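You operate a simulated robot arm through the tools that you are given. There is no shell and no other tool.

You run a simulated robot arm. Do the job below in one go: nothing can be reset, and whatever is moved stays where it is left.

TASK
Slide the blue sensor to 35 and count two cans past it.
Fine: belt switch Off first and left Off; free the sensor's star knob, slide, tighten it; zero the counter, then hold the yellow button till it shows 2.

Only the result counts: the job must be done as asked and must still hold three seconds after the hand-in. Knocking over, shifting, dropping, spilling or breaking anything else fails it.

THE ROBOT
A 7-joint arm with a two-finger parallel gripper, fixed in place. Base frame: the origin is at the foot of the arm, x ahead of it, y to its left, z up. Units: m, degrees, N and s.
Its first joint turns from -149.0 to 149.0 degrees. Payload 3.43 kg.
The tool frame sits at the grasp point between the pads (the TCP): z along the fingers, y along the line on which they close. The tips reach 0.03 m beyond it. Largest opening 0.094 m; finger width 0.028, thickness 0.01; the body of the gripper, 0.05 by 0.096 m, starts 0.055 m behind the TCP.
Orientation is that of the tool frame in the base frame, as a unit quaternion [x, y, z, w]. With the fingers straight down and closing along the base's y, the tool's x points along the base's -x, its y along +y and its z along -z.

THE INTERFACE
- The arm moves only by the tool play_rows. Its argument "motion" is a list of rows, each a list of 7 numbers: the shift along the tool's x, y, z in m, then the turn, a rotation vector about the tool's x, y, z in degrees, then the opening, from 0 (shut) to 1 (fully open). In form: [[tx, ty, tz, wx, wy, wz, hand], ...]. A call has 1 to 20 rows; each row is the pose to reach, as a shift and turn from the pose commanded when the call began, along the tool's axes at that moment. Each row takes 0.2 s and may step no farther than 0.05 m and 8.6 degrees from the row before; otherwise, or with a gripper value out of range, the whole call is refused. A pose out of reach is approached as far as the arm can. The call stops where the force on the tool passes 90 N (or 10 N more than at its start, if that is more) or the arm is blocked; 0.2 s more then pass. The fingers move at their own pace (about 0.045 m/s each) and stop on an object; they squeeze with about 24 N. The grip force told is the motor's: it shows also when the fingers shut on nothing. Time passes only in rows, and 0.2 s behind the last, so rows that repeat a pose let the fingers close. It gives the time, the measured TCP pose, the force on the tool (base axes), the opening and the grip force at its end, in the units of the frame above (readings bear some noise), with the torque about the TCP (base axes, N m) and any sound that the robot's microphone picked up.
- Cameras (640 x 400 px; columns grow to the right, rows downward): "scene" is fixed at [0.0568, -0.6323, 1.363]; the picture's right is [0.31, -0.95, 0.00], its down [-0.68, -0.22, -0.70] and it looks along [0.67, 0.21, -0.72] (base axes); focal length 330 px, centre (320, 200). "wrist" rides on the gripper at [0.076, 0.014, -0.103] in the tool frame; the picture's right is [-0.18, 0.98, 0.00], its down [-0.75, -0.14, -0.64] and it looks along [-0.63, -0.12, 0.77] (tool axes); focal length 243 px, centre (320, 200). There is no depth. A picture from a camera that has moved, and an enlarged one, comes with that camera's place and axes in the base frame and with its lens. The place of the scene camera against the robot may be out by one fixed shift of up to 0.025 m in any direction.
- grab_frame(camera): a new picture of that camera. The clock stands still meanwhile.
- zoom(camera, box): a new picture of the part [left, top, right, bottom] of that camera's present view, enlarged. The clock stands still meanwhile.
- hand_in(): hands the job in; it is judged then, once.

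Places have to be worked out from the pictures, the camera data and where the tool is seen. Open the gripper and draw the arm clear of the work before you hand the job in, unless the task says otherwise.

The tools are called after ">>>" as name(argument=value, ...) on one line, values as JSON. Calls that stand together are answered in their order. play_rows: Moves the arm, as the interface text tells. Its arguments: {"type":"object","properties":{"motion":{"type":"array","items":{"type":"array","items":{"type":"number"}}}},"required":["motion"]} The other tools are called the same way: grab_frame (camera) takes a picture; zoom (camera, box) takes an enlarged picture of a part of a camera's view; hand_in () hands the job in.

At the start:

```text
time: 0.0
tcp_pos: [0.2493, -0.001, 0.4328]
ee_rot: [0.002, 0.957, 0.0, -0.291]
force: [-0.7, -0.5, 0.7]
ft_torque: [-0.01, -0.01, 0.02]
width: 0.094
gripper_force: 0.1
```

scene: 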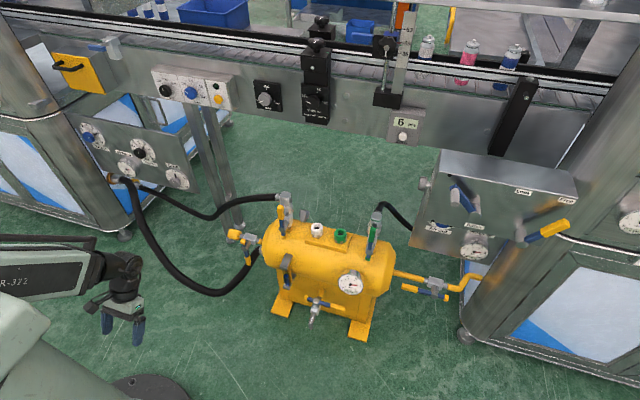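
wrist: 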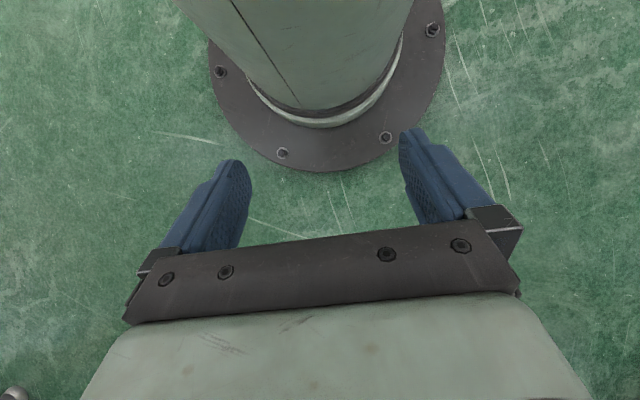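

The first pictures show a conveyor with several control panels, a yellow tank in front, and two or more posts on the belt. I zoom into the scene to identify the switches, the sensor, the scale, the counter and the yellow button.

>>> zoom(camera="scene", box=[140, 50, 300, 150])

>>> zoom(camera="scene", box=[280, 0, 440, 100])

>>> zoom(camera="scene", box=[240, 50, 440, 175])

>>> zoom(camera="scene", box=[390, 10, 550, 110])

```text
4.00 times, centred on (220, 100) of scene
camera zoom: at [0.0568, -0.6323, 1.363], right [0.31, -0.95, 0.0], down [-0.68, -0.22, -0.7], along [0.67, 0.21, -0.72], focal length 1321 px, centre (720, 600)
```

zoom: 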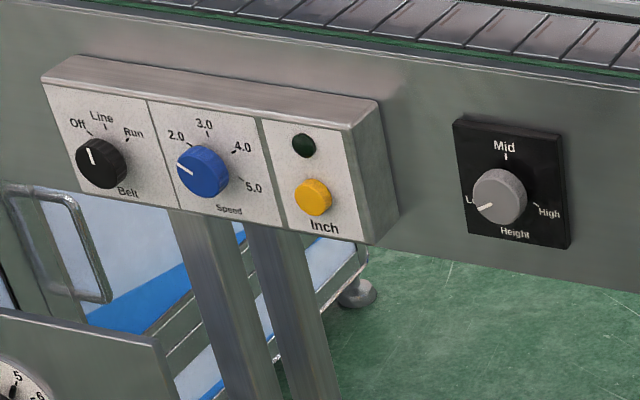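

```text
4.00 times, centred on (360, 50) of scene
camera zoom: at [0.0568, -0.6323, 1.363], right [0.31, -0.95, 0.0], down [-0.68, -0.22, -0.7], along [0.67, 0.21, -0.72], focal length 1321 px, centre (160, 800)
```

zoom: 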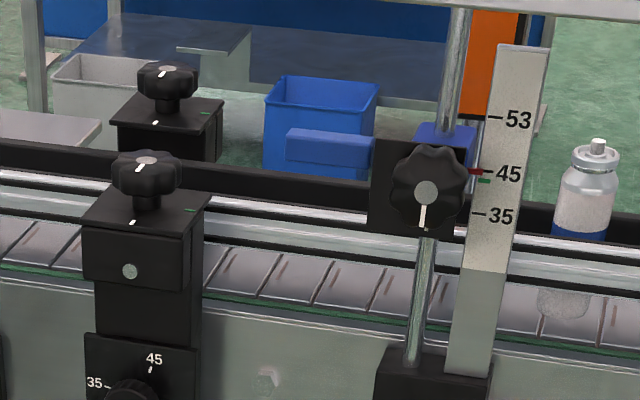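

```text
3.20 times, centred on (340, 112) of scene
camera zoom: at [0.0568, -0.6323, 1.363], right [0.31, -0.95, 0.0], down [-0.68, -0.22, -0.7], along [0.67, 0.21, -0.72], focal length 1057 px, centre (256, 480)
```

zoom: 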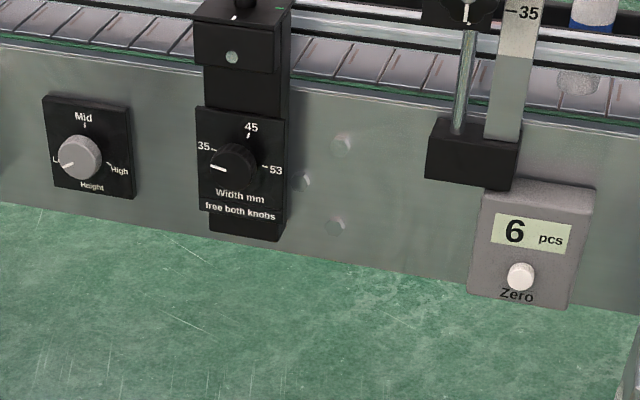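

```text
4.00 times, centred on (470, 60) of scene
camera zoom: at [0.0568, -0.6323, 1.363], right [0.31, -0.95, 0.0], down [-0.68, -0.22, -0.7], along [0.67, 0.21, -0.72], focal length 1321 px, centre (-280, 760)
```

zoom: 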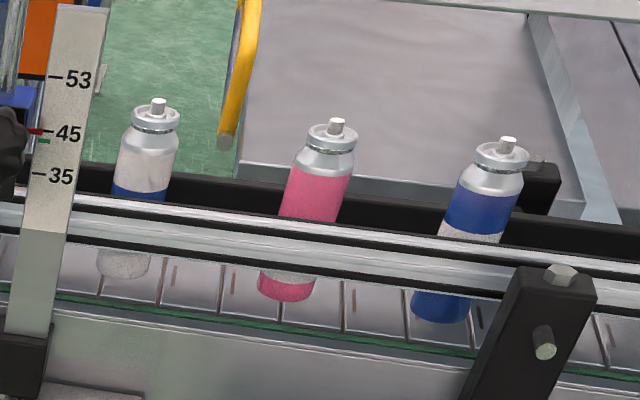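

The belt switch, speed and Inch button sit on one box; the sensor's star knob, scale (53/45/35) and the counter with Zero are to its right. I zoom further to read the switch pointer, sensor pointer and counter.

>>> zoom(camera="scene", box=[150, 65, 214, 105])

>>> zoom(camera="scene", box=[365, 10, 429, 50])

>>> zoom(camera="scene", box=[355, 80, 435, 150])

>>> zoom(camera="scene", box=[200, 60, 264, 110])

```text
10.00 times, centred on (182, 85) of scene
camera zoom: at [0.0568, -0.6323, 1.363], right [0.31, -0.95, 0.0], down [-0.68, -0.22, -0.7], along [0.67, 0.21, -0.72], focal length 3302 px, centre (1700, 1350)
```

zoom: 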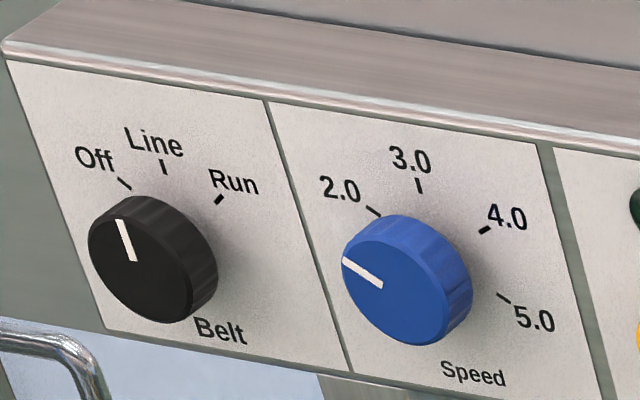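

```text
10.00 times, centred on (397, 30) of scene
camera zoom: at [0.0568, -0.6323, 1.363], right [0.31, -0.95, 0.0], down [-0.68, -0.22, -0.7], along [0.67, 0.21, -0.72], focal length 3302 px, centre (-450, 1900)
```

zoom: 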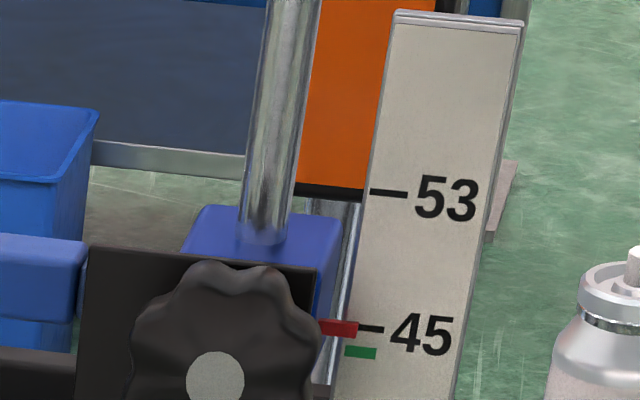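

```text
5.71 times, centred on (395, 115) of scene
camera zoom: at [0.0568, -0.6323, 1.363], right [0.31, -0.95, 0.0], down [-0.68, -0.22, -0.7], along [0.67, 0.21, -0.72], focal length 1887 px, centre (-109, 686)
```

zoom: 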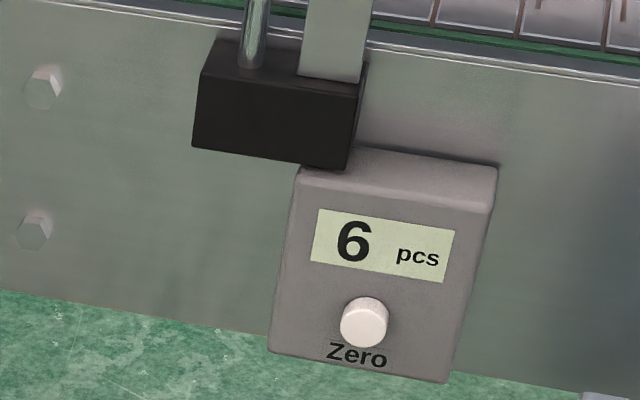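

```text
8.00 times, centred on (232, 85) of scene
camera zoom: at [0.0568, -0.6323, 1.363], right [0.31, -0.95, 0.0], down [-0.68, -0.22, -0.7], along [0.67, 0.21, -0.72], focal length 2642 px, centre (1024, 1120)
```

zoom: 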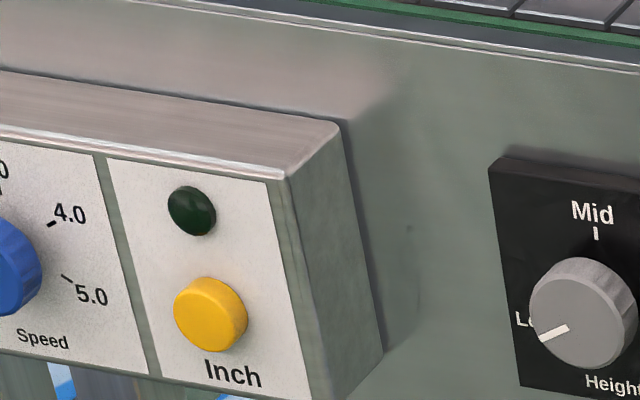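

The Belt pointer reads as "Line" (parallel to the panel's vertical), the sensor pointer is at 45, the counter shows 6. I judge the conveyor face at x≈0.8–0.95; I raise the arm and pitch the tool forward step by step, staying above the tank.

>>> play_rows(motion=[[-0.0009, 0, -0.0287, 0, -8.2, 0, 0.5], [-0.0018, 0, -0.0573, 0, -16.4, 0, 0.5], [-0.0026, 0, -0.086, 0, -24.6, 0, 0.5], [-0.0035, 0, -0.1146, 0, -32.8, 0, 0.5], [-0.0044, 0, -0.1433, 0, -41, 0, 0.5], [-0.0053, 0, -0.172, 0, -49.2, 0, 0.5], [-0.0062, 0, -0.2006, 0, -57.4, 0, 0.5], [-0.007, 0, -0.2293, 0, -65.6, 0, 0.5]])

```text
time: 1.8
tcp_pos: [0.548, -0.0128, 0.5091]
ee_rot: [0.003, 0.962, -0.001, 0.274]
force: [-0.1, 0.3, 0.8]
ft_torque: [0.0, -0.02, 0.02]
width: 0.0471
gripper_force: 0.1
out of reach, approached as far as the arm can: row 1, 2, 3, 4, 5, 6, 7, 8
```

The arm was out of reach near its base and ended up at x=0.548, z=0.509 with the tool pitched to 148°. I test with a small upward step to learn whether the command reference follows the measured pose.

>>> play_rows(motion=[[-0.005, 0, -0.0085, 0, 0, 0, 0.5]])

>>> grab_frame(camera="scene")

>>> grab_frame(camera="wrist")

```text
time: 2.2
tcp_pos: [0.5524, -0.0112, 0.5147]
ee_rot: [0.002, 0.962, -0.001, 0.274]
force: [-0.3, -0.4, -0.3]
ft_torque: [-0.01, -0.01, -0.01]
width: 0.0467
gripper_force: 0.0
out of reach, approached as far as the arm can: row 1
```

```text
taken
```

scene: 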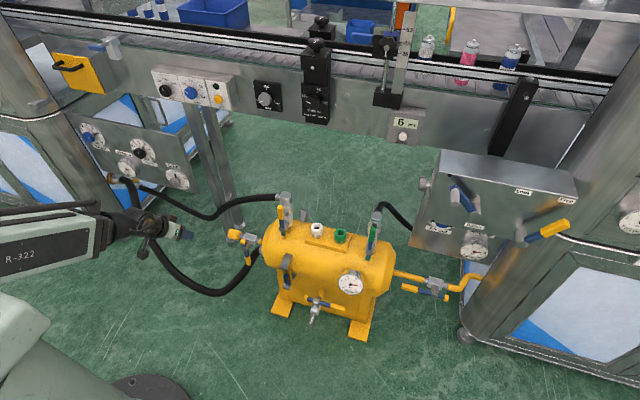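

```text
taken
camera wrist: at [0.4336, 0.0041, 0.5613], right [0.16, 0.98, 0.1], down [0.3, -0.14, 0.94], along [0.94, -0.12, -0.32], focal length 243 px, centre (320, 200)
```

wrist: 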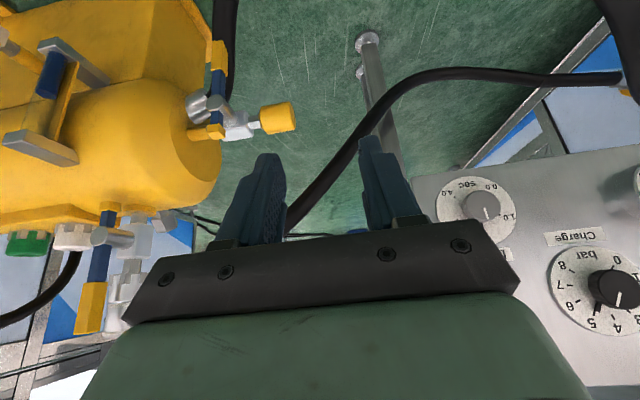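

The reference appears to follow the reached pose; the arm is at its inner reach limit. I move outward/up to about (0.65, 0, 0.75) while pitching the tool to horizontal, which stays short of the conveyor.

>>> play_rows(motion=[[-0.0264, 0, -0.0189, 0, -7.2, 0, 0.5], [-0.0528, 0, -0.0378, 0, -14.4, 0, 0.5], [-0.0793, 0, -0.0567, 0, -21.6, 0, 0.5], [-0.1057, 0, -0.0756, 0, -28.8, 0, 0.5], [-0.1322, 0, -0.0945, 0, -36, 0, 0.5], [-0.1586, 0, -0.1134, 0, -43.2, 0, 0.5], [-0.185, 0, -0.1323, 0, -50.4, 0, 0.5], [-0.2115, 0, -0.1513, 0, -57.6, 0, 0.5]])

>>> grab_frame(camera="wrist")

>>> grab_frame(camera="scene")

```text
time: 4.0
tcp_pos: [0.6844, -0.0091, 0.7359]
ee_rot: [0.0, 0.71, -0.001, 0.704]
force: [-0.1, 0.9, 0.6]
ft_torque: [0.0, 0.0, 0.0]
width: 0.047
gripper_force: 0.0
out of reach, approached as far as the arm can: row 1, 2, 3, 4, 5, 6, 7, 8
```

```text
taken
camera wrist: at [0.5812, 0.0052, 0.6609], right [0.01, 0.98, 0.18], down [-0.64, -0.14, 0.76], along [0.77, -0.12, 0.62], focal length 243 px, centre (320, 200)
```

wrist: 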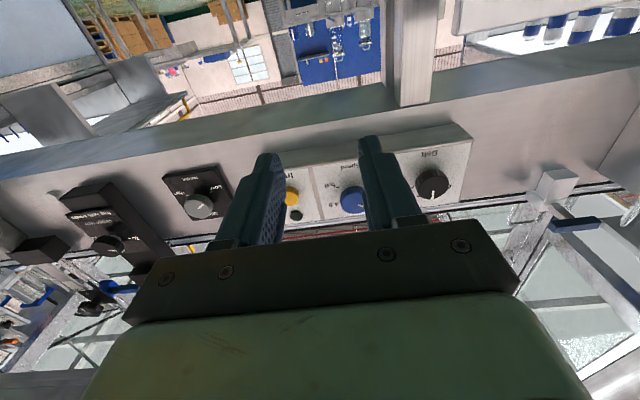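

```text
taken
```

scene: 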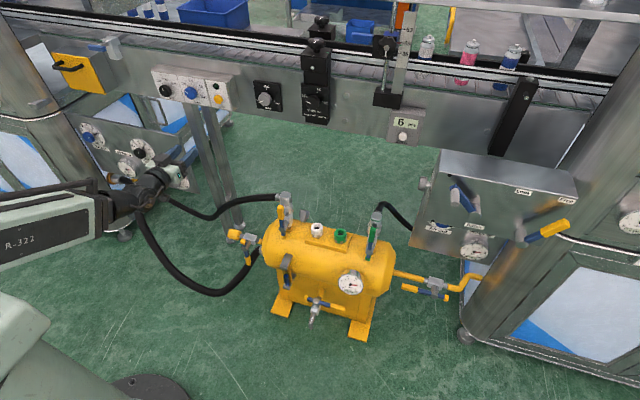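

Triangulating the Belt knob between the two cameras puts its front near (0.81, 0.10, 0.85). I zoom the wrist view on the panel to get precise pixel positions.

>>> zoom(camera="wrist", box=[260, 110, 500, 260])

>>> zoom(camera="wrist", box=[0, 150, 260, 320])

```text
2.67 times, centred on (380, 185) of wrist
camera zoom: at [0.5812, 0.0052, 0.6609], right [0.01, 0.98, 0.18], down [-0.64, -0.14, 0.76], along [0.77, -0.12, 0.62], focal length 647 px, centre (160, 240)
```

zoom: 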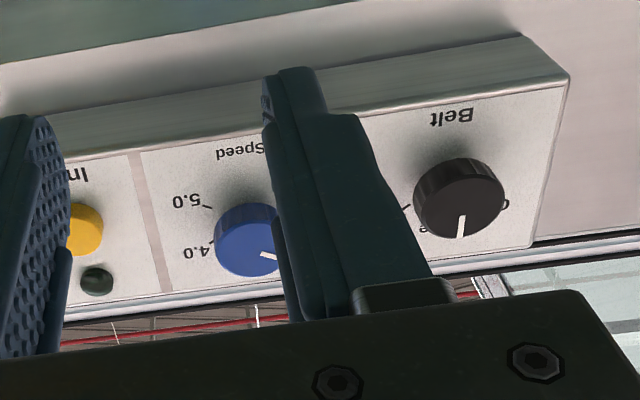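

```text
2.35 times, centred on (130, 235) of wrist
camera zoom: at [0.5812, 0.0052, 0.6609], right [0.01, 0.98, 0.18], down [-0.64, -0.14, 0.76], along [0.77, -0.12, 0.62], focal length 571 px, centre (767, 118)
```

zoom: 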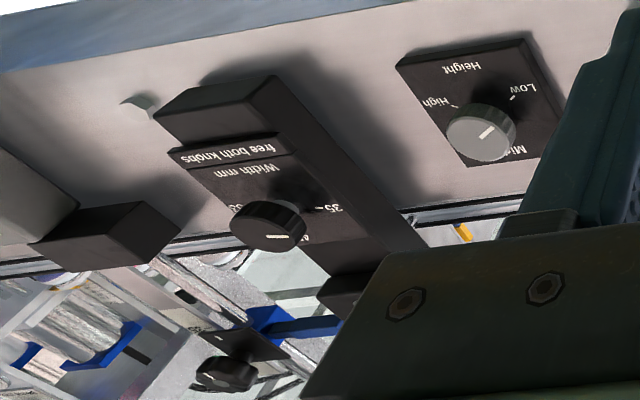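

The wrist view confirms the Belt pointer at Line (straight up; image is upside down). I shift the tool left and up in front of the Belt knob to triangulate it with the wrist camera.

>>> play_rows(motion=[[-0.02, 0.035, 0.005, 0, 0, 0, 0.8], [-0.04, 0.07, 0.01, 0, 0, 0, 0.8], [-0.065, 0.105, 0.015, 0, 0, 0, 0.8], [-0.065, 0.105, 0.015, 0, 0, 0, 0.8]])

>>> grab_frame(camera="wrist")

```text
time: 5.0
tcp_pos: [0.7045, 0.0994, 0.7956]
ee_rot: [0.001, 0.711, -0.002, 0.704]
force: [0.6, 0.8, -0.6]
ft_torque: [0.0, 0.0, -0.02]
width: 0.0751
gripper_force: 0.1
out of reach, approached as far as the arm can: row 1, 2, 3, 4
```

```text
taken
camera wrist: at [0.601, 0.1151, 0.7205], right [0.01, 0.98, 0.18], down [-0.63, -0.14, 0.76], along [0.77, -0.12, 0.62], focal length 243 px, centre (320, 200)
```

wrist: 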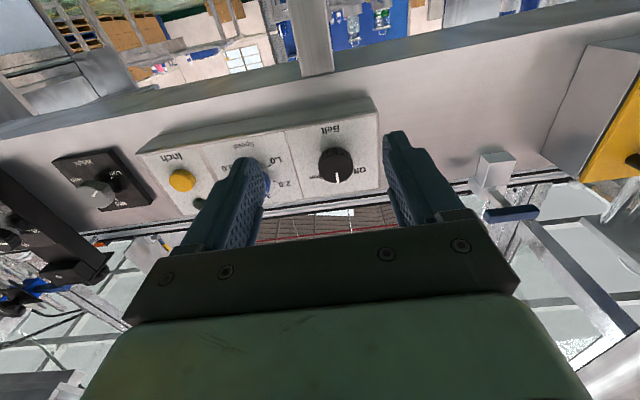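

The Belt knob now sits between the fingers in view. I zoom to pinpoint the knob centre and panel points.

>>> zoom(camera="wrist", box=[280, 100, 408, 180])

>>> zoom(camera="wrist", box=[130, 120, 290, 220])

```text
5.00 times, centred on (344, 140) of wrist
camera zoom: at [0.601, 0.1151, 0.7205], right [0.01, 0.98, 0.18], down [-0.63, -0.14, 0.76], along [0.77, -0.12, 0.62], focal length 1213 px, centre (200, 500)
```

zoom: 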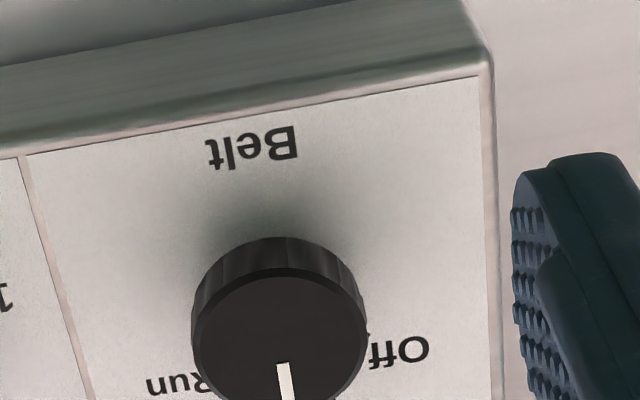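

```text
4.00 times, centred on (210, 170) of wrist
camera zoom: at [0.601, 0.1151, 0.7205], right [0.01, 0.98, 0.18], down [-0.63, -0.14, 0.76], along [0.77, -0.12, 0.62], focal length 970 px, centre (760, 320)
```

zoom: 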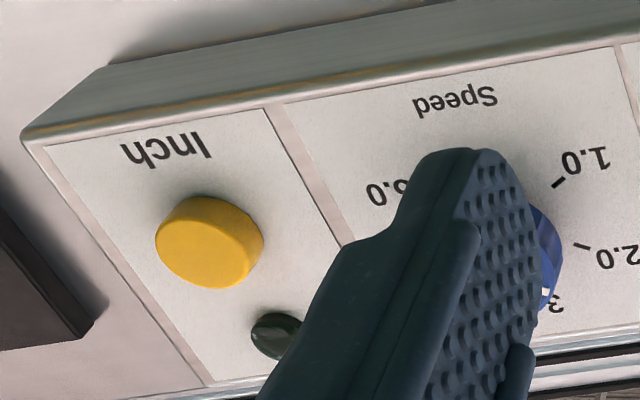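

Two wrist views triangulate the Belt knob's front centre at about (0.817, 0.105, 0.856), radius ≈18 mm, depth ≈15 mm. I move to just in front of it with the fingers about 60 mm apart.

>>> play_rows(motion=[[-0.02, 0.002, 0.015, 0, 0, 0, 0.65], [-0.04, 0.003, 0.03, 0, 0, 0, 0.65], [-0.06, 0.004, 0.045, 0, 0, 0, 0.65], [-0.06, 0.004, 0.06, 0, 0, 0, 0.65], [-0.06, 0.004, 0.06, 0, 0, 0, 0.65]])

>>> grab_frame(camera="wrist")

```text
time: 6.2
tcp_pos: [0.7643, 0.1038, 0.8536]
ee_rot: [0.001, 0.712, -0.002, 0.702]
force: [-0.2, 0.5, 0.0]
ft_torque: [0.03, -0.02, -0.04]
width: 0.0612
gripper_force: 0.0
```

```text
taken
camera wrist: at [0.6609, 0.119, 0.7797], right [0.01, 0.98, 0.18], down [-0.63, -0.14, 0.76], along [0.77, -0.12, 0.62], focal length 243 px, centre (320, 200)
```

wrist: 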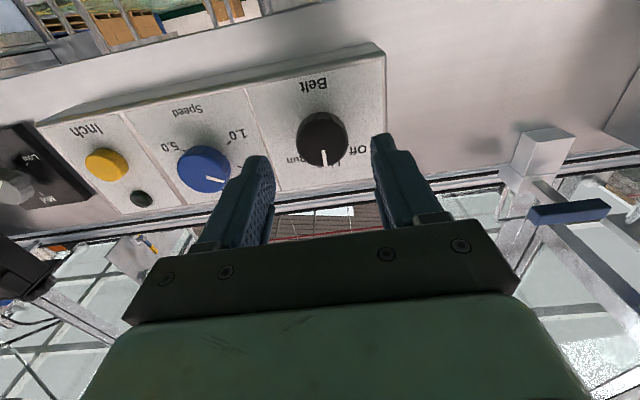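

The knob is centred between the fingers (y≈0.106, z≈0.854). I advance 33 mm so the fingertips overlap the knob, then close.

>>> play_rows(motion=[[-0.001, 0.001, 0.012, 0, 0, 0, 0.65], [-0.001, 0.002, 0.024, 0, 0, 0, 0.65], [-0.001, 0.002, 0.033, 0, 0, 0, 0.65], [-0.001, 0.002, 0.033, 0, 0, 0, 0.65]])

>>> grab_frame(camera="wrist")

```text
time: 7.2
tcp_pos: [0.7969, 0.1052, 0.8544]
ee_rot: [0.001, 0.711, -0.001, 0.703]
force: [0.0, -0.4, -0.6]
ft_torque: [-0.05, -0.02, -0.02]
width: 0.0611
gripper_force: 0.1
```

```text
taken
camera wrist: at [0.6937, 0.1202, 0.7801], right [0.01, 0.98, 0.18], down [-0.63, -0.14, 0.76], along [0.77, -0.12, 0.62], focal length 243 px, centre (320, 200)
```

wrist: 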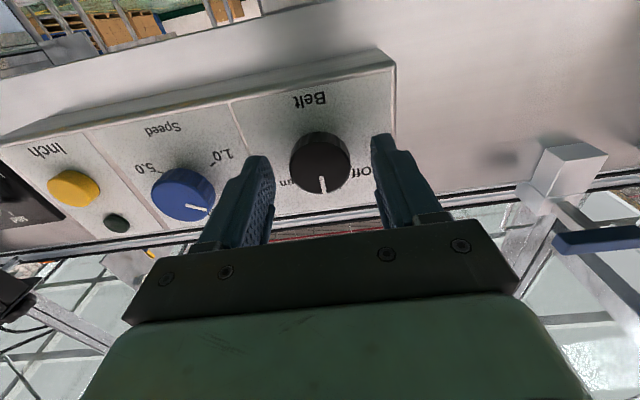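

The knob lies between the fingertips. I now close on it.

>>> play_rows(motion=[[0, 0, 0, 0, 0, 0, 0.3], [0, 0, 0, 0, 0, 0, 0.2], [0, 0, 0, 0, 0, 0, 0.2], [0, 0, 0, 0, 0, 0, 0.2]])

>>> grab_frame(camera="wrist")

```text
time: 8.2
tcp_pos: [0.7971, 0.1058, 0.8552]
ee_rot: [0.002, 0.712, -0.003, 0.703]
force: [0.1, -2.8, 0.0]
ft_torque: [0.01, 0.02, 0.2]
width: 0.035
gripper_force: 45.0
```

```text
taken
camera wrist: at [0.6936, 0.1201, 0.7801], right [0.01, 0.98, 0.18], down [-0.63, -0.14, 0.76], along [0.77, -0.12, 0.62], focal length 243 px, centre (320, 200)
```

wrist: 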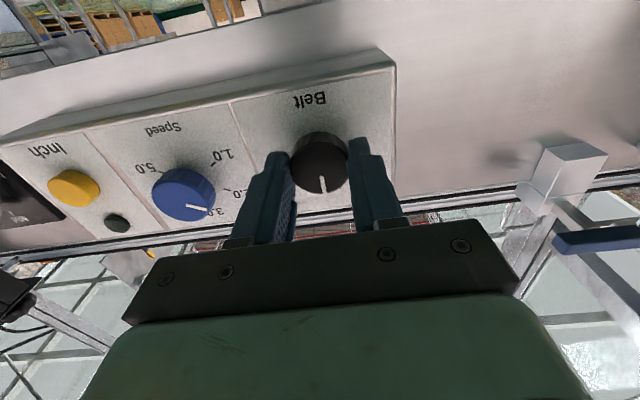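

Gripped at 35 mm width. I turn the knob counter-clockwise (as seen from the robot) in 8° steps by about 45° toward Off.

>>> play_rows(motion=[[0, 0, 0, 0, 0, -8, 0.2], [0, 0, 0, 0, 0, -16, 0.2], [0, 0, 0, 0, 0, -24, 0.2], [0, 0, 0, 0, 0, -32, 0.2], [0, 0, 0, 0, 0, -40, 0.2], [0, 0, 0, 0, 0, -45, 0.2], [0, 0, 0, 0, 0, -45, 0.2]])

>>> zoom(camera="scene", box=[150, 65, 214, 105])

>>> grab_frame(camera="wrist")

```text
time: 9.8
tcp_pos: [0.7972, 0.1056, 0.8536]
ee_rot: [-0.272, 0.657, -0.273, 0.648]
force: [-9.1, -14.9, -6.5]
ft_torque: [-0.07, 0.48, -0.83]
width: 0.0349
gripper_force: 44.5
```

```text
10.00 times, centred on (182, 85) of scene
camera zoom: at [0.0568, -0.6323, 1.363], right [0.31, -0.95, 0.0], down [-0.68, -0.22, -0.7], along [0.67, 0.21, -0.72], focal length 3302 px, centre (1700, 1350)
```

zoom: 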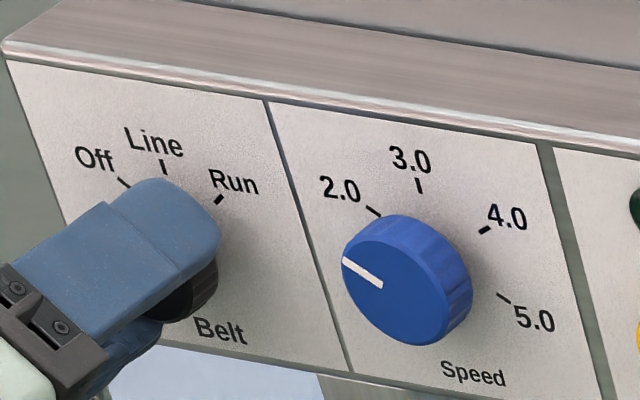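

```text
taken
camera wrist: at [0.6936, 0.0619, 0.7926], right [0.0, 0.82, -0.57], down [-0.63, 0.44, 0.64], along [0.77, 0.36, 0.52], focal length 243 px, centre (320, 200)
```

wrist: 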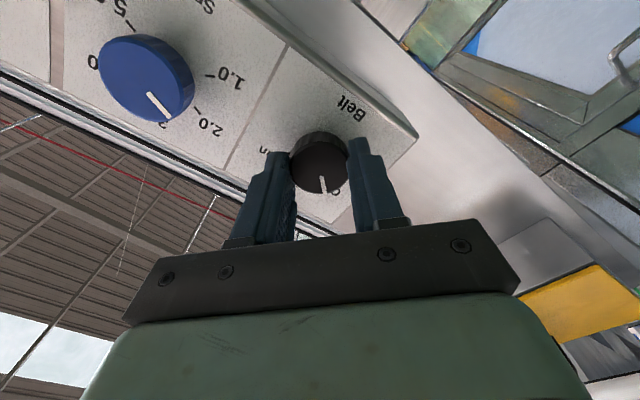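

The knob turned with the gripper. I zoom in the wrist view to check the pointer against the Off tick.

>>> zoom(camera="wrist", box=[250, 80, 410, 210])

```text
3.08 times, centred on (330, 145) of wrist
camera zoom: at [0.6936, 0.0619, 0.7926], right [0.0, 0.82, -0.57], down [-0.63, 0.44, 0.64], along [0.77, 0.36, 0.52], focal length 746 px, centre (289, 369)
```

zoom: 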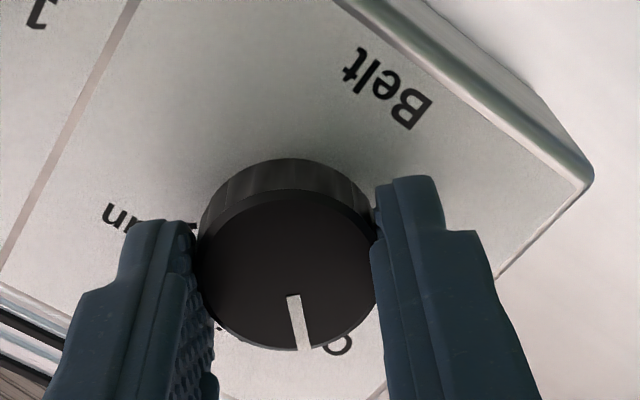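

The pointer now points beside the "O" of Off. I release the knob in place and back off slightly to check it.

>>> play_rows(motion=[[0, 0, 0, 0, 0, 0, 0.4], [0, 0, 0, 0, 0, 0, 0.65], [0, 0, 0, 0, 0, 0, 0.65], [0, 0, -0.02, 0, 0, 0, 0.65], [0, 0, -0.05, 0, 0, 0, 0.65]])

>>> grab_frame(camera="wrist")

>>> zoom(camera="scene", box=[150, 65, 214, 105])

```text
time: 11.0
tcp_pos: [0.7457, 0.1033, 0.8551]
ee_rot: [-0.27, 0.658, -0.272, 0.649]
force: [-0.1, 0.7, -0.2]
ft_torque: [-0.01, -0.02, 0.03]
width: 0.0614
gripper_force: 0.1
```

```text
taken
camera wrist: at [0.6423, 0.0604, 0.7925], right [0.0, 0.82, -0.57], down [-0.63, 0.44, 0.64], along [0.77, 0.36, 0.52], focal length 243 px, centre (320, 200)
```

wrist: 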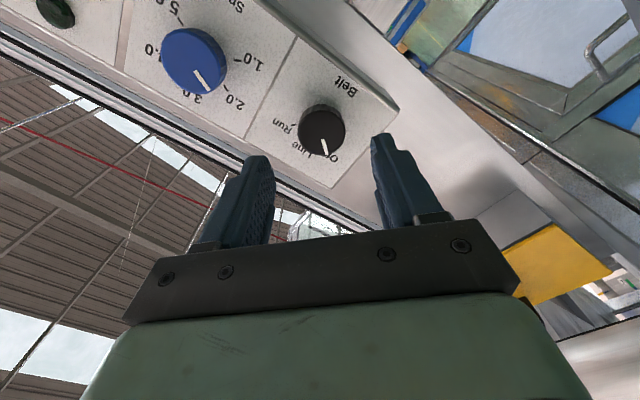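

```text
10.00 times, centred on (182, 85) of scene
camera zoom: at [0.0568, -0.6323, 1.363], right [0.31, -0.95, 0.0], down [-0.68, -0.22, -0.7], along [0.67, 0.21, -0.72], focal length 3302 px, centre (1700, 1350)
```

zoom: 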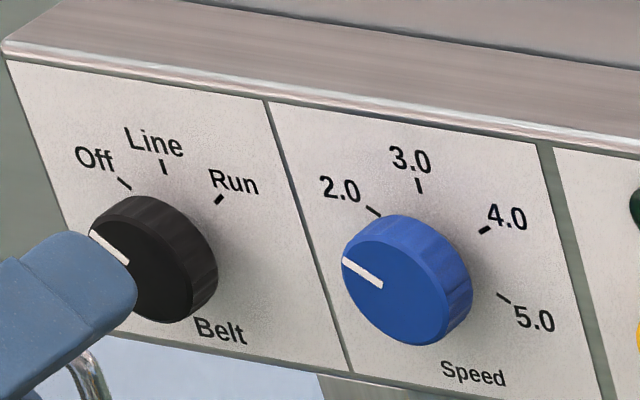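

The Belt pointer now lies toward the Off tick (≈50° left of vertical vs. tick ≈48°). I verify with a wrist zoom.

>>> zoom(camera="wrist", box=[260, 80, 404, 170])

```text
4.44 times, centred on (332, 125) of wrist
camera zoom: at [0.6423, 0.0604, 0.7925], right [0.0, 0.82, -0.57], down [-0.63, 0.44, 0.64], along [0.77, 0.36, 0.52], focal length 1078 px, centre (267, 533)
```

zoom: 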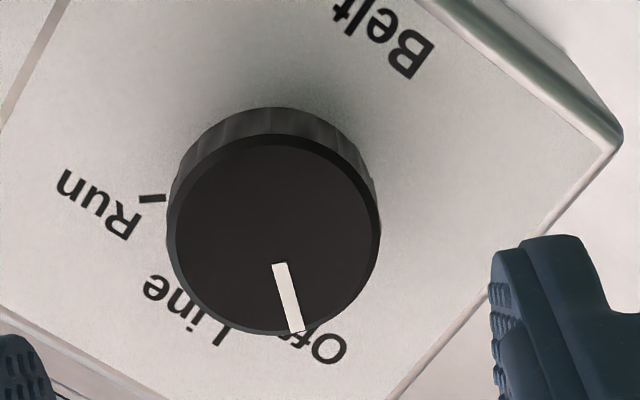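

Belt is clearly at Off. Next is the sensor's star knob, which I estimate around (0.82, −0.55, 1.06). I first retract to x≈0.70 and turn the wrist back level.

>>> play_rows(motion=[[0, 0, -0.02, 0, 0, 0, 0.65], [0, 0, -0.035, 0, 0, 8, 0.65], [0, 0, -0.04, 0, 0, 16, 0.65], [0, 0, -0.04, 0, 0, 24, 0.65], [0, 0, -0.04, 0, 0, 32, 0.65], [0, 0, -0.04, 0, 0, 40, 0.65], [0, 0, -0.04, 0, 0, 45, 0.65], [0, 0, -0.04, 0, 0, 45, 0.65]])

```text
time: 12.8
tcp_pos: [0.7253, 0.1102, 0.8515]
ee_rot: [0.002, 0.711, -0.001, 0.703]
force: [0.9, 0.9, -0.3]
ft_torque: [-0.04, -0.01, -0.03]
width: 0.0612
gripper_force: 0.1
out of reach, approached as far as the arm can: row 2, 3, 4, 5, 6, 7, 8
```

The wrist is level again at (0.725, 0.11, 0.85). I swing right along an arc that stays well short of the conveyor hardware to about (0.62, −0.525, 0.975), to face the sensor.

>>> play_rows(motion=[[-0.005, -0.045, 0.008, 0, 0, 0, 0.8], [-0.01, -0.09, 0.01, 0, 0, 0, 0.8], [-0.02, -0.135, 0.01, 0, 0, 0, 0.8], [-0.03, -0.18, 0.008, 0, 0, 0, 0.8], [-0.04, -0.225, 0.003, 0, 0, 0, 0.8], [-0.05, -0.27, -0.005, 0, 0, 0, 0.8], [-0.06, -0.315, -0.015, 0, 0, 0, 0.8], [-0.07, -0.355, -0.025, 0, 0, 0, 0.8], [-0.08, -0.395, -0.04, 0, 0, 0, 0.8], [-0.09, -0.435, -0.055, 0, 0, 0, 0.8], [-0.1, -0.475, -0.07, 0, 0, 0, 0.8], [-0.11, -0.515, -0.08, 0, 0, 0, 0.8], [-0.12, -0.555, -0.09, 0, 0, 0, 0.8], [-0.12, -0.595, -0.1, 0, 0, 0, 0.8], [-0.125, -0.635, -0.105, 0, 0, 0, 0.8]])

>>> grab_frame(camera="wrist")

>>> grab_frame(camera="scene")

```text
time: 16.0
tcp_pos: [0.6164, -0.525, 0.9753]
ee_rot: [0.001, 0.712, -0.002, 0.702]
force: [-0.8, -0.8, -0.3]
ft_torque: [-0.01, 0.01, -0.02]
width: 0.0751
gripper_force: 0.1
out of reach, approached as far as the arm can: row 2, 3, 4, 5, 6
```

```text
taken
camera wrist: at [0.5117, -0.5107, 0.9014], right [0.01, 0.98, 0.18], down [-0.63, -0.14, 0.76], along [0.77, -0.12, 0.62], focal length 243 px, centre (320, 200)
```

wrist: 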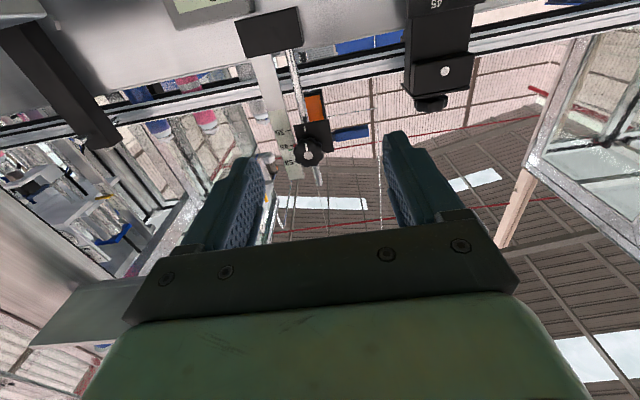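

```text
taken
```

scene: 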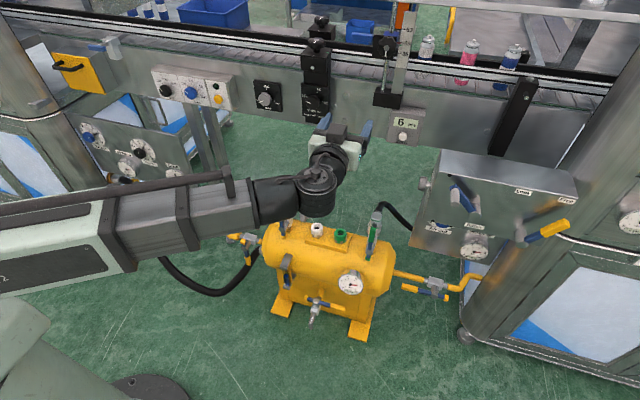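

The sensor and scale are now in the wrist view (upside down). I zoom on the star knob, scale and marks.

>>> zoom(camera="wrist", box=[230, 100, 390, 200])

>>> zoom(camera="wrist", box=[270, 120, 350, 170])

>>> zoom(camera="scene", box=[370, 25, 420, 60])

```text
4.00 times, centred on (310, 150) of wrist
camera zoom: at [0.5117, -0.5107, 0.9014], right [0.01, 0.98, 0.18], down [-0.63, -0.14, 0.76], along [0.77, -0.12, 0.62], focal length 970 px, centre (360, 400)
```

zoom: 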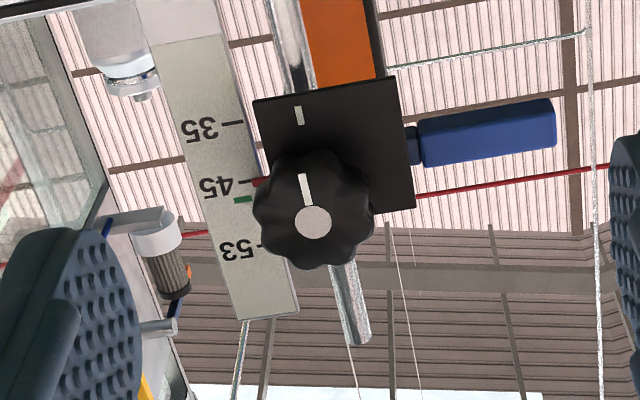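

```text
8.00 times, centred on (310, 145) of wrist
camera zoom: at [0.5117, -0.5107, 0.9014], right [0.01, 0.98, 0.18], down [-0.63, -0.14, 0.76], along [0.77, -0.12, 0.62], focal length 1941 px, centre (400, 640)
```

zoom: 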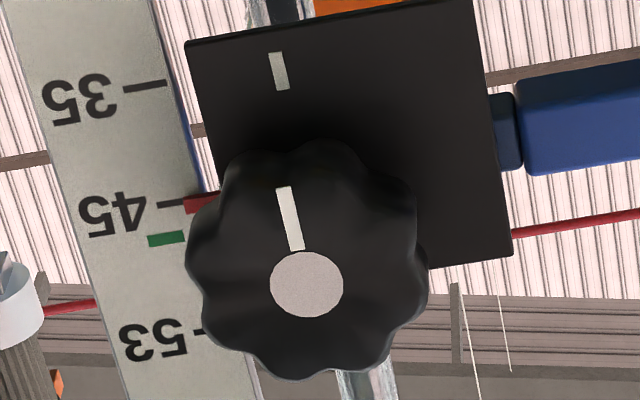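

```text
11.43 times, centred on (395, 42) of scene
camera zoom: at [0.0568, -0.6323, 1.363], right [0.31, -0.95, 0.0], down [-0.68, -0.22, -0.7], along [0.67, 0.21, -0.72], focal length 3774 px, centre (-537, 2000)
```

zoom: 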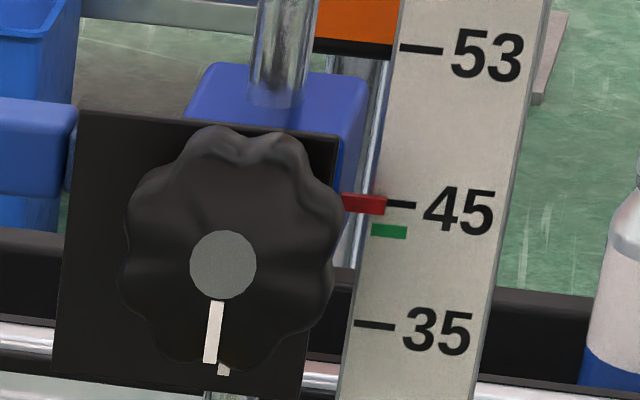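

I place the star-knob front at about (0.817, −0.559, 1.062), its plate at x≈0.844, and the scale at x≈0.858 with 45 at z≈1.062 and 35 at z≈1.038 (≈24 mm lower). The knob's white line is aligned with the plate's white mark (tight). I move to a standoff right in front of it.

>>> play_rows(motion=[[-0.022, -0.009, 0.033, 0, 0, 0, 0.8], [-0.044, -0.017, 0.066, 0, 0, 0, 0.8], [-0.066, -0.026, 0.1, 0, 0, 0, 0.8], [-0.088, -0.034, 0.133, 0, 0, 0, 0.8], [-0.088, -0.034, 0.133, 0, 0, 0, 0.8]])

>>> grab_frame(camera="wrist")

>>> grab_frame(camera="scene")

```text
time: 17.2
tcp_pos: [0.7501, -0.5621, 1.0616]
ee_rot: [0.001, 0.711, -0.002, 0.703]
force: [-0.1, -0.2, 0.1]
ft_torque: [0.01, 0.02, 0.03]
width: 0.0752
gripper_force: 0.0
```

```text
taken
camera wrist: at [0.6464, -0.5469, 0.9876], right [0.01, 0.98, 0.18], down [-0.63, -0.14, 0.76], along [0.77, -0.12, 0.62], focal length 243 px, centre (320, 200)
```

wrist: 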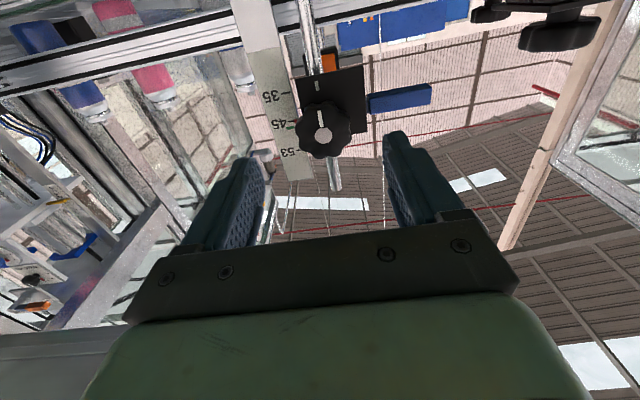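

```text
taken
```

scene: 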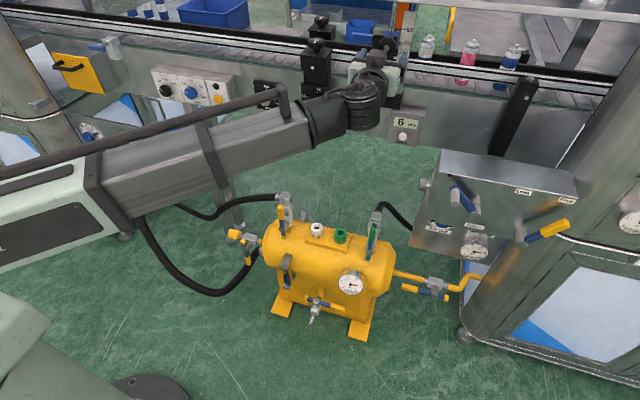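

>>> zoom(camera="wrist", box=[256, 70, 400, 160])

```text
4.44 times, centred on (328, 115) of wrist
camera zoom: at [0.6464, -0.5469, 0.9876], right [0.01, 0.98, 0.18], down [-0.63, -0.14, 0.76], along [0.77, -0.12, 0.62], focal length 1078 px, centre (284, 578)
```

zoom: 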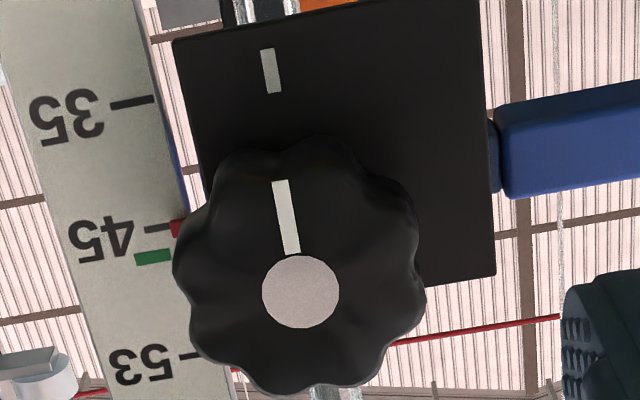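

The knob centre refines to y≈−0.559, z≈1.064. I advance about 55 mm so the fingertips straddle the star knob without touching the plate behind it.

>>> play_rows(motion=[[-0.002, 0.0015, 0.02, 0, 0, 0, 0.75], [-0.002, 0.0015, 0.04, 0, 0, 0, 0.75], [-0.002, 0.0015, 0.054, 0, 0, 0, 0.75], [-0.002, 0.0015, 0.054, 0, 0, 0, 0.75]])

>>> grab_frame(camera="wrist")

>>> zoom(camera="scene", box=[330, 10, 458, 90])

```text
time: 18.2
tcp_pos: [0.8044, -0.5604, 1.0659]
ee_rot: [0.001, 0.711, -0.002, 0.703]
force: [-0.3, 0.7, 0.2]
ft_torque: [-0.01, 0.0, 0.03]
width: 0.0708
gripper_force: 0.0
```

```text
taken
camera wrist: at [0.7004, -0.5456, 0.9907], right [0.01, 0.98, 0.18], down [-0.63, -0.14, 0.76], along [0.77, -0.12, 0.62], focal length 243 px, centre (320, 200)
```

wrist: 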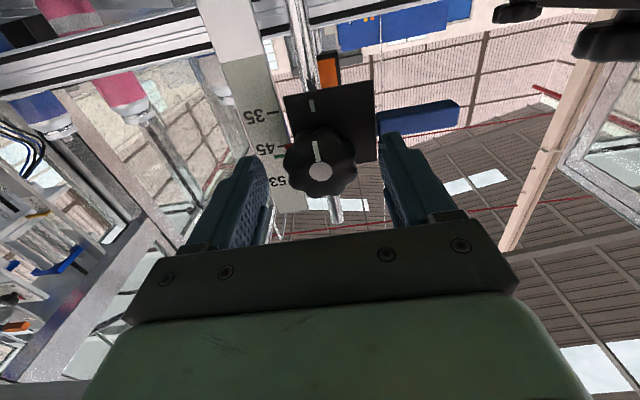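

```text
5.00 times, centred on (394, 50) of scene
camera zoom: at [0.0568, -0.6323, 1.363], right [0.31, -0.95, 0.0], down [-0.68, -0.22, -0.7], along [0.67, 0.21, -0.72], focal length 1651 px, centre (-50, 950)
```

zoom: 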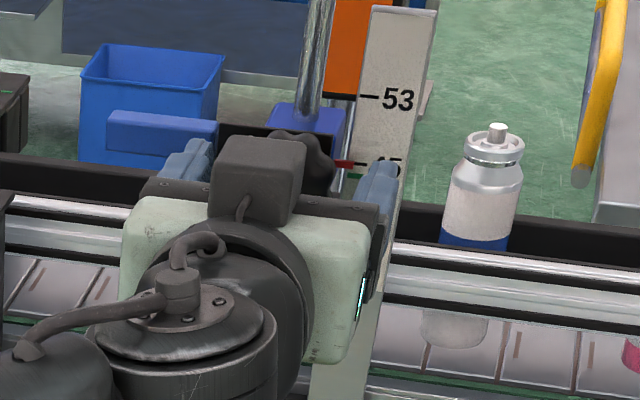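

The knob hub is centred with the TCP within ~1.5 mm. I close the fingers on it.

>>> play_rows(motion=[[0.001, 0, 0, 0, 0, 0, 0.4], [0.001, 0, 0, 0, 0, 0, 0.25], [0.001, 0, 0, 0, 0, 0, 0.25], [0.001, 0, 0, 0, 0, 0, 0.25]])

>>> grab_frame(camera="wrist")

```text
time: 19.2
tcp_pos: [0.8054, -0.5595, 1.0643]
ee_rot: [0.001, 0.711, -0.002, 0.703]
force: [0.5, 1.5, -1.4]
ft_torque: [0.05, -0.16, 0.18]
width: 0.0418
gripper_force: 44.9
```

```text
taken
camera wrist: at [0.7007, -0.545, 0.9895], right [0.01, 0.98, 0.18], down [-0.63, -0.14, 0.76], along [0.77, -0.12, 0.62], focal length 243 px, centre (320, 200)
```

wrist: 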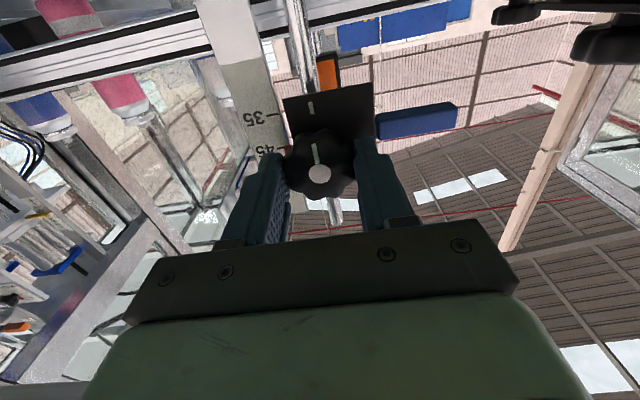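

The knob is gripped at 42 mm. I turn it counter-clockwise in 8° steps to 64° and then look.

>>> play_rows(motion=[[0, 0, 0, 0, 0, -8, 0.25], [0, 0, 0, 0, 0, -16, 0.25], [0, 0, 0, 0, 0, -24, 0.25], [0, 0, 0, 0, 0, -32, 0.25], [0, 0, 0, 0, 0, -40, 0.25], [0, 0, 0, 0, 0, -48, 0.25], [0, 0, 0, 0, 0, -56, 0.25], [0, 0, 0, 0, 0, -64, 0.25], [0, 0, 0, 0, 0, -64, 0.25]])

>>> grab_frame(camera="wrist")

>>> zoom(camera="scene", box=[330, 10, 458, 90])

```text
time: 21.2
tcp_pos: [0.8049, -0.5595, 1.065]
ee_rot: [-0.375, 0.603, -0.376, 0.594]
force: [-21.6, -17.1, 0.2]
ft_torque: [-0.02, -0.19, -0.53]
width: 0.042
gripper_force: 45.0
```

```text
taken
camera wrist: at [0.7007, -0.6211, 1.0202], right [0.0, 0.59, -0.8], down [-0.63, 0.62, 0.46], along [0.77, 0.51, 0.37], focal length 243 px, centre (320, 200)
```

wrist: 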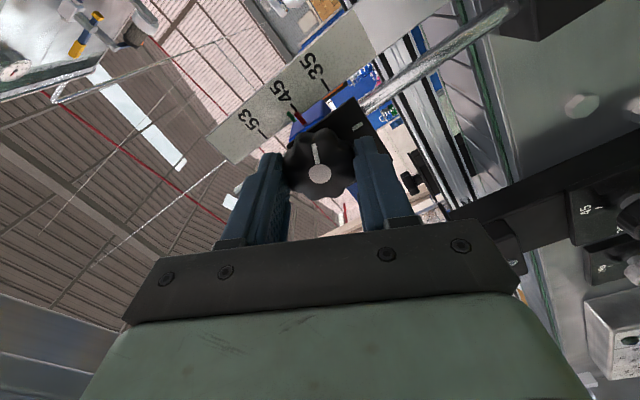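

```text
5.00 times, centred on (394, 50) of scene
camera zoom: at [0.0568, -0.6323, 1.363], right [0.31, -0.95, 0.0], down [-0.68, -0.22, -0.7], along [0.67, 0.21, -0.72], focal length 1651 px, centre (-50, 950)
```

zoom: 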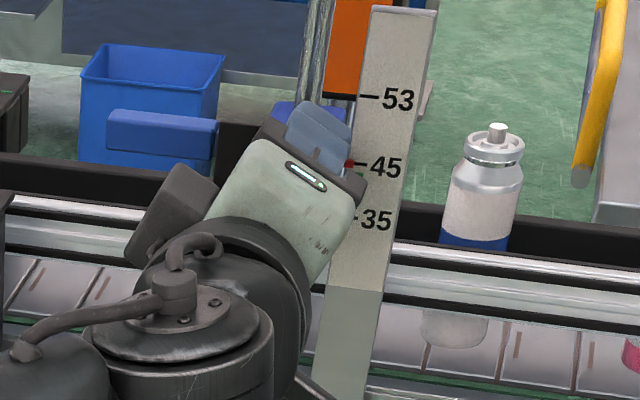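

The knob followed by 64° with no stop. I continue another 24° and then check.

>>> play_rows(motion=[[0, 0, 0, 0, 0, -8, 0.25], [0, 0, 0, 0, 0, -16, 0.25], [0, 0, 0, 0, 0, -24, 0.25], [0, 0, 0, 0, 0, -24, 0.25]])

>>> grab_frame(camera="wrist")

```text
time: 22.2
tcp_pos: [0.8053, -0.5601, 1.0635]
ee_rot: [-0.493, 0.512, -0.49, 0.504]
force: [-24.9, -14.9, -1.1]
ft_torque: [-0.09, -0.36, -1.09]
width: 0.0418
gripper_force: 45.4
```

```text
taken
camera wrist: at [0.7013, -0.6344, 1.0495], right [-0.01, 0.22, -0.98], down [-0.63, 0.75, 0.17], along [0.77, 0.62, 0.13], focal length 243 px, centre (320, 200)
```

wrist: 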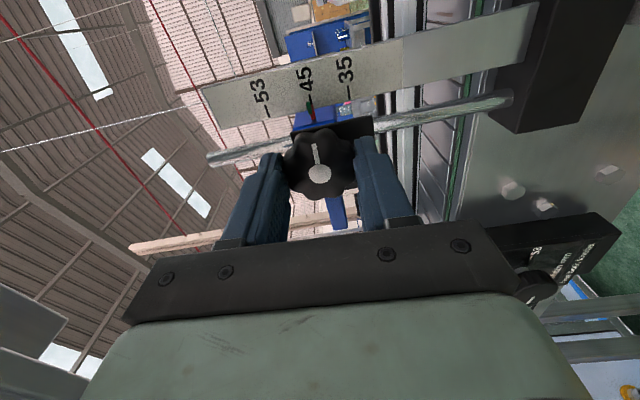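

The knob is turned ~88°. I try a 4 mm downward nudge (tool +y is now base-down) to feel whether the slider is free.

>>> play_rows(motion=[[0, 0.002, 0, 0, 0, 0, 0.25], [0.0001, 0.004, 0, 0, 0, 0, 0.25]])

>>> zoom(camera="wrist", box=[230, 60, 390, 200])

```text
time: 22.8
tcp_pos: [0.8057, -0.5601, 1.0623]
ee_rot: [-0.492, 0.513, -0.49, 0.505]
force: [-19.8, -17.3, 1.3]
ft_torque: [-0.02, -0.45, -0.43]
width: 0.0421
gripper_force: 45.2
```

```text
2.86 times, centred on (310, 130) of wrist
camera zoom: at [0.7013, -0.6344, 1.0456], right [-0.01, 0.22, -0.98], down [-0.63, 0.75, 0.17], along [0.77, 0.62, 0.13], focal length 693 px, centre (349, 400)
```

zoom: 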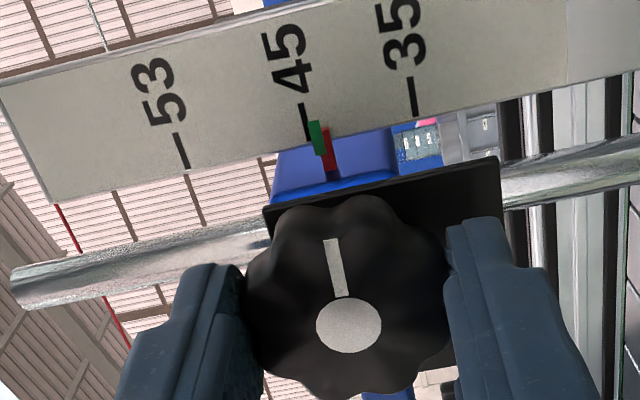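

The slider moved with only ~1 N, and the red pointer moved off the 45 tick, so the knob is free. I slide down about 19.5 mm more toward 35.

>>> play_rows(motion=[[0.0002, 0.005, 0.0001, 0, 0, 0, 0.25], [0.0004, 0.01, 0.0001, 0, 0, 0, 0.25], [0.0006, 0.015, 0.0002, 0, 0, 0, 0.25], [0.0007, 0.0195, 0.0002, 0, 0, 0, 0.25], [0.0007, 0.0195, 0.0002, 0, 0, 0, 0.25]])

>>> zoom(camera="wrist", box=[230, 60, 390, 200])

>>> zoom(camera="scene", box=[370, 20, 434, 60])

```text
time: 24.0
tcp_pos: [0.8055, -0.5589, 1.0409]
ee_rot: [-0.491, 0.515, -0.491, 0.503]
force: [-7.6, -25.6, 1.1]
ft_torque: [-0.02, -0.43, 0.07]
width: 0.0419
gripper_force: 45.0
```

```text
2.86 times, centred on (310, 130) of wrist
camera zoom: at [0.7012, -0.6339, 1.0251], right [-0.01, 0.22, -0.98], down [-0.63, 0.75, 0.17], along [0.77, 0.62, 0.13], focal length 693 px, centre (349, 400)
```

zoom: 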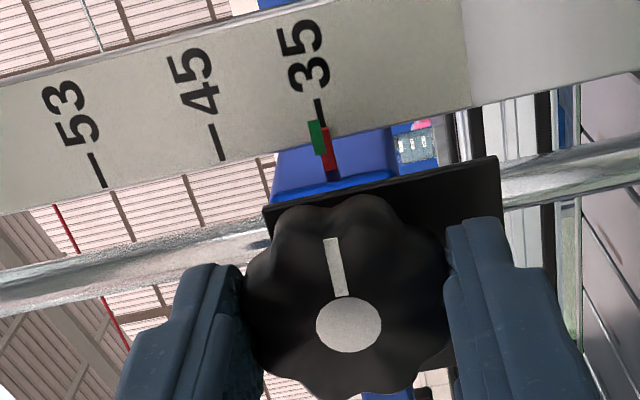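

```text
10.00 times, centred on (402, 40) of scene
camera zoom: at [0.0568, -0.6323, 1.363], right [0.31, -0.95, 0.0], down [-0.68, -0.22, -0.7], along [0.67, 0.21, -0.72], focal length 3302 px, centre (-500, 1800)
```

zoom: 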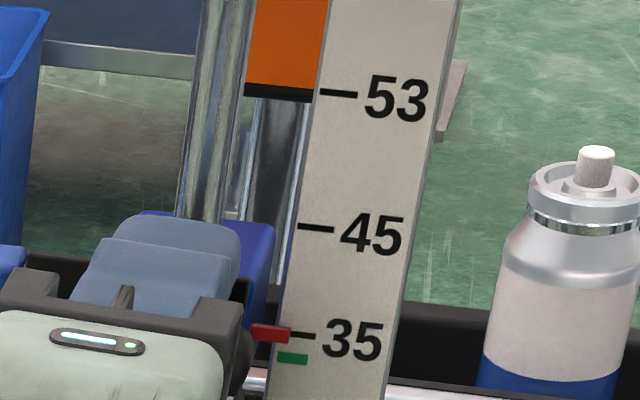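

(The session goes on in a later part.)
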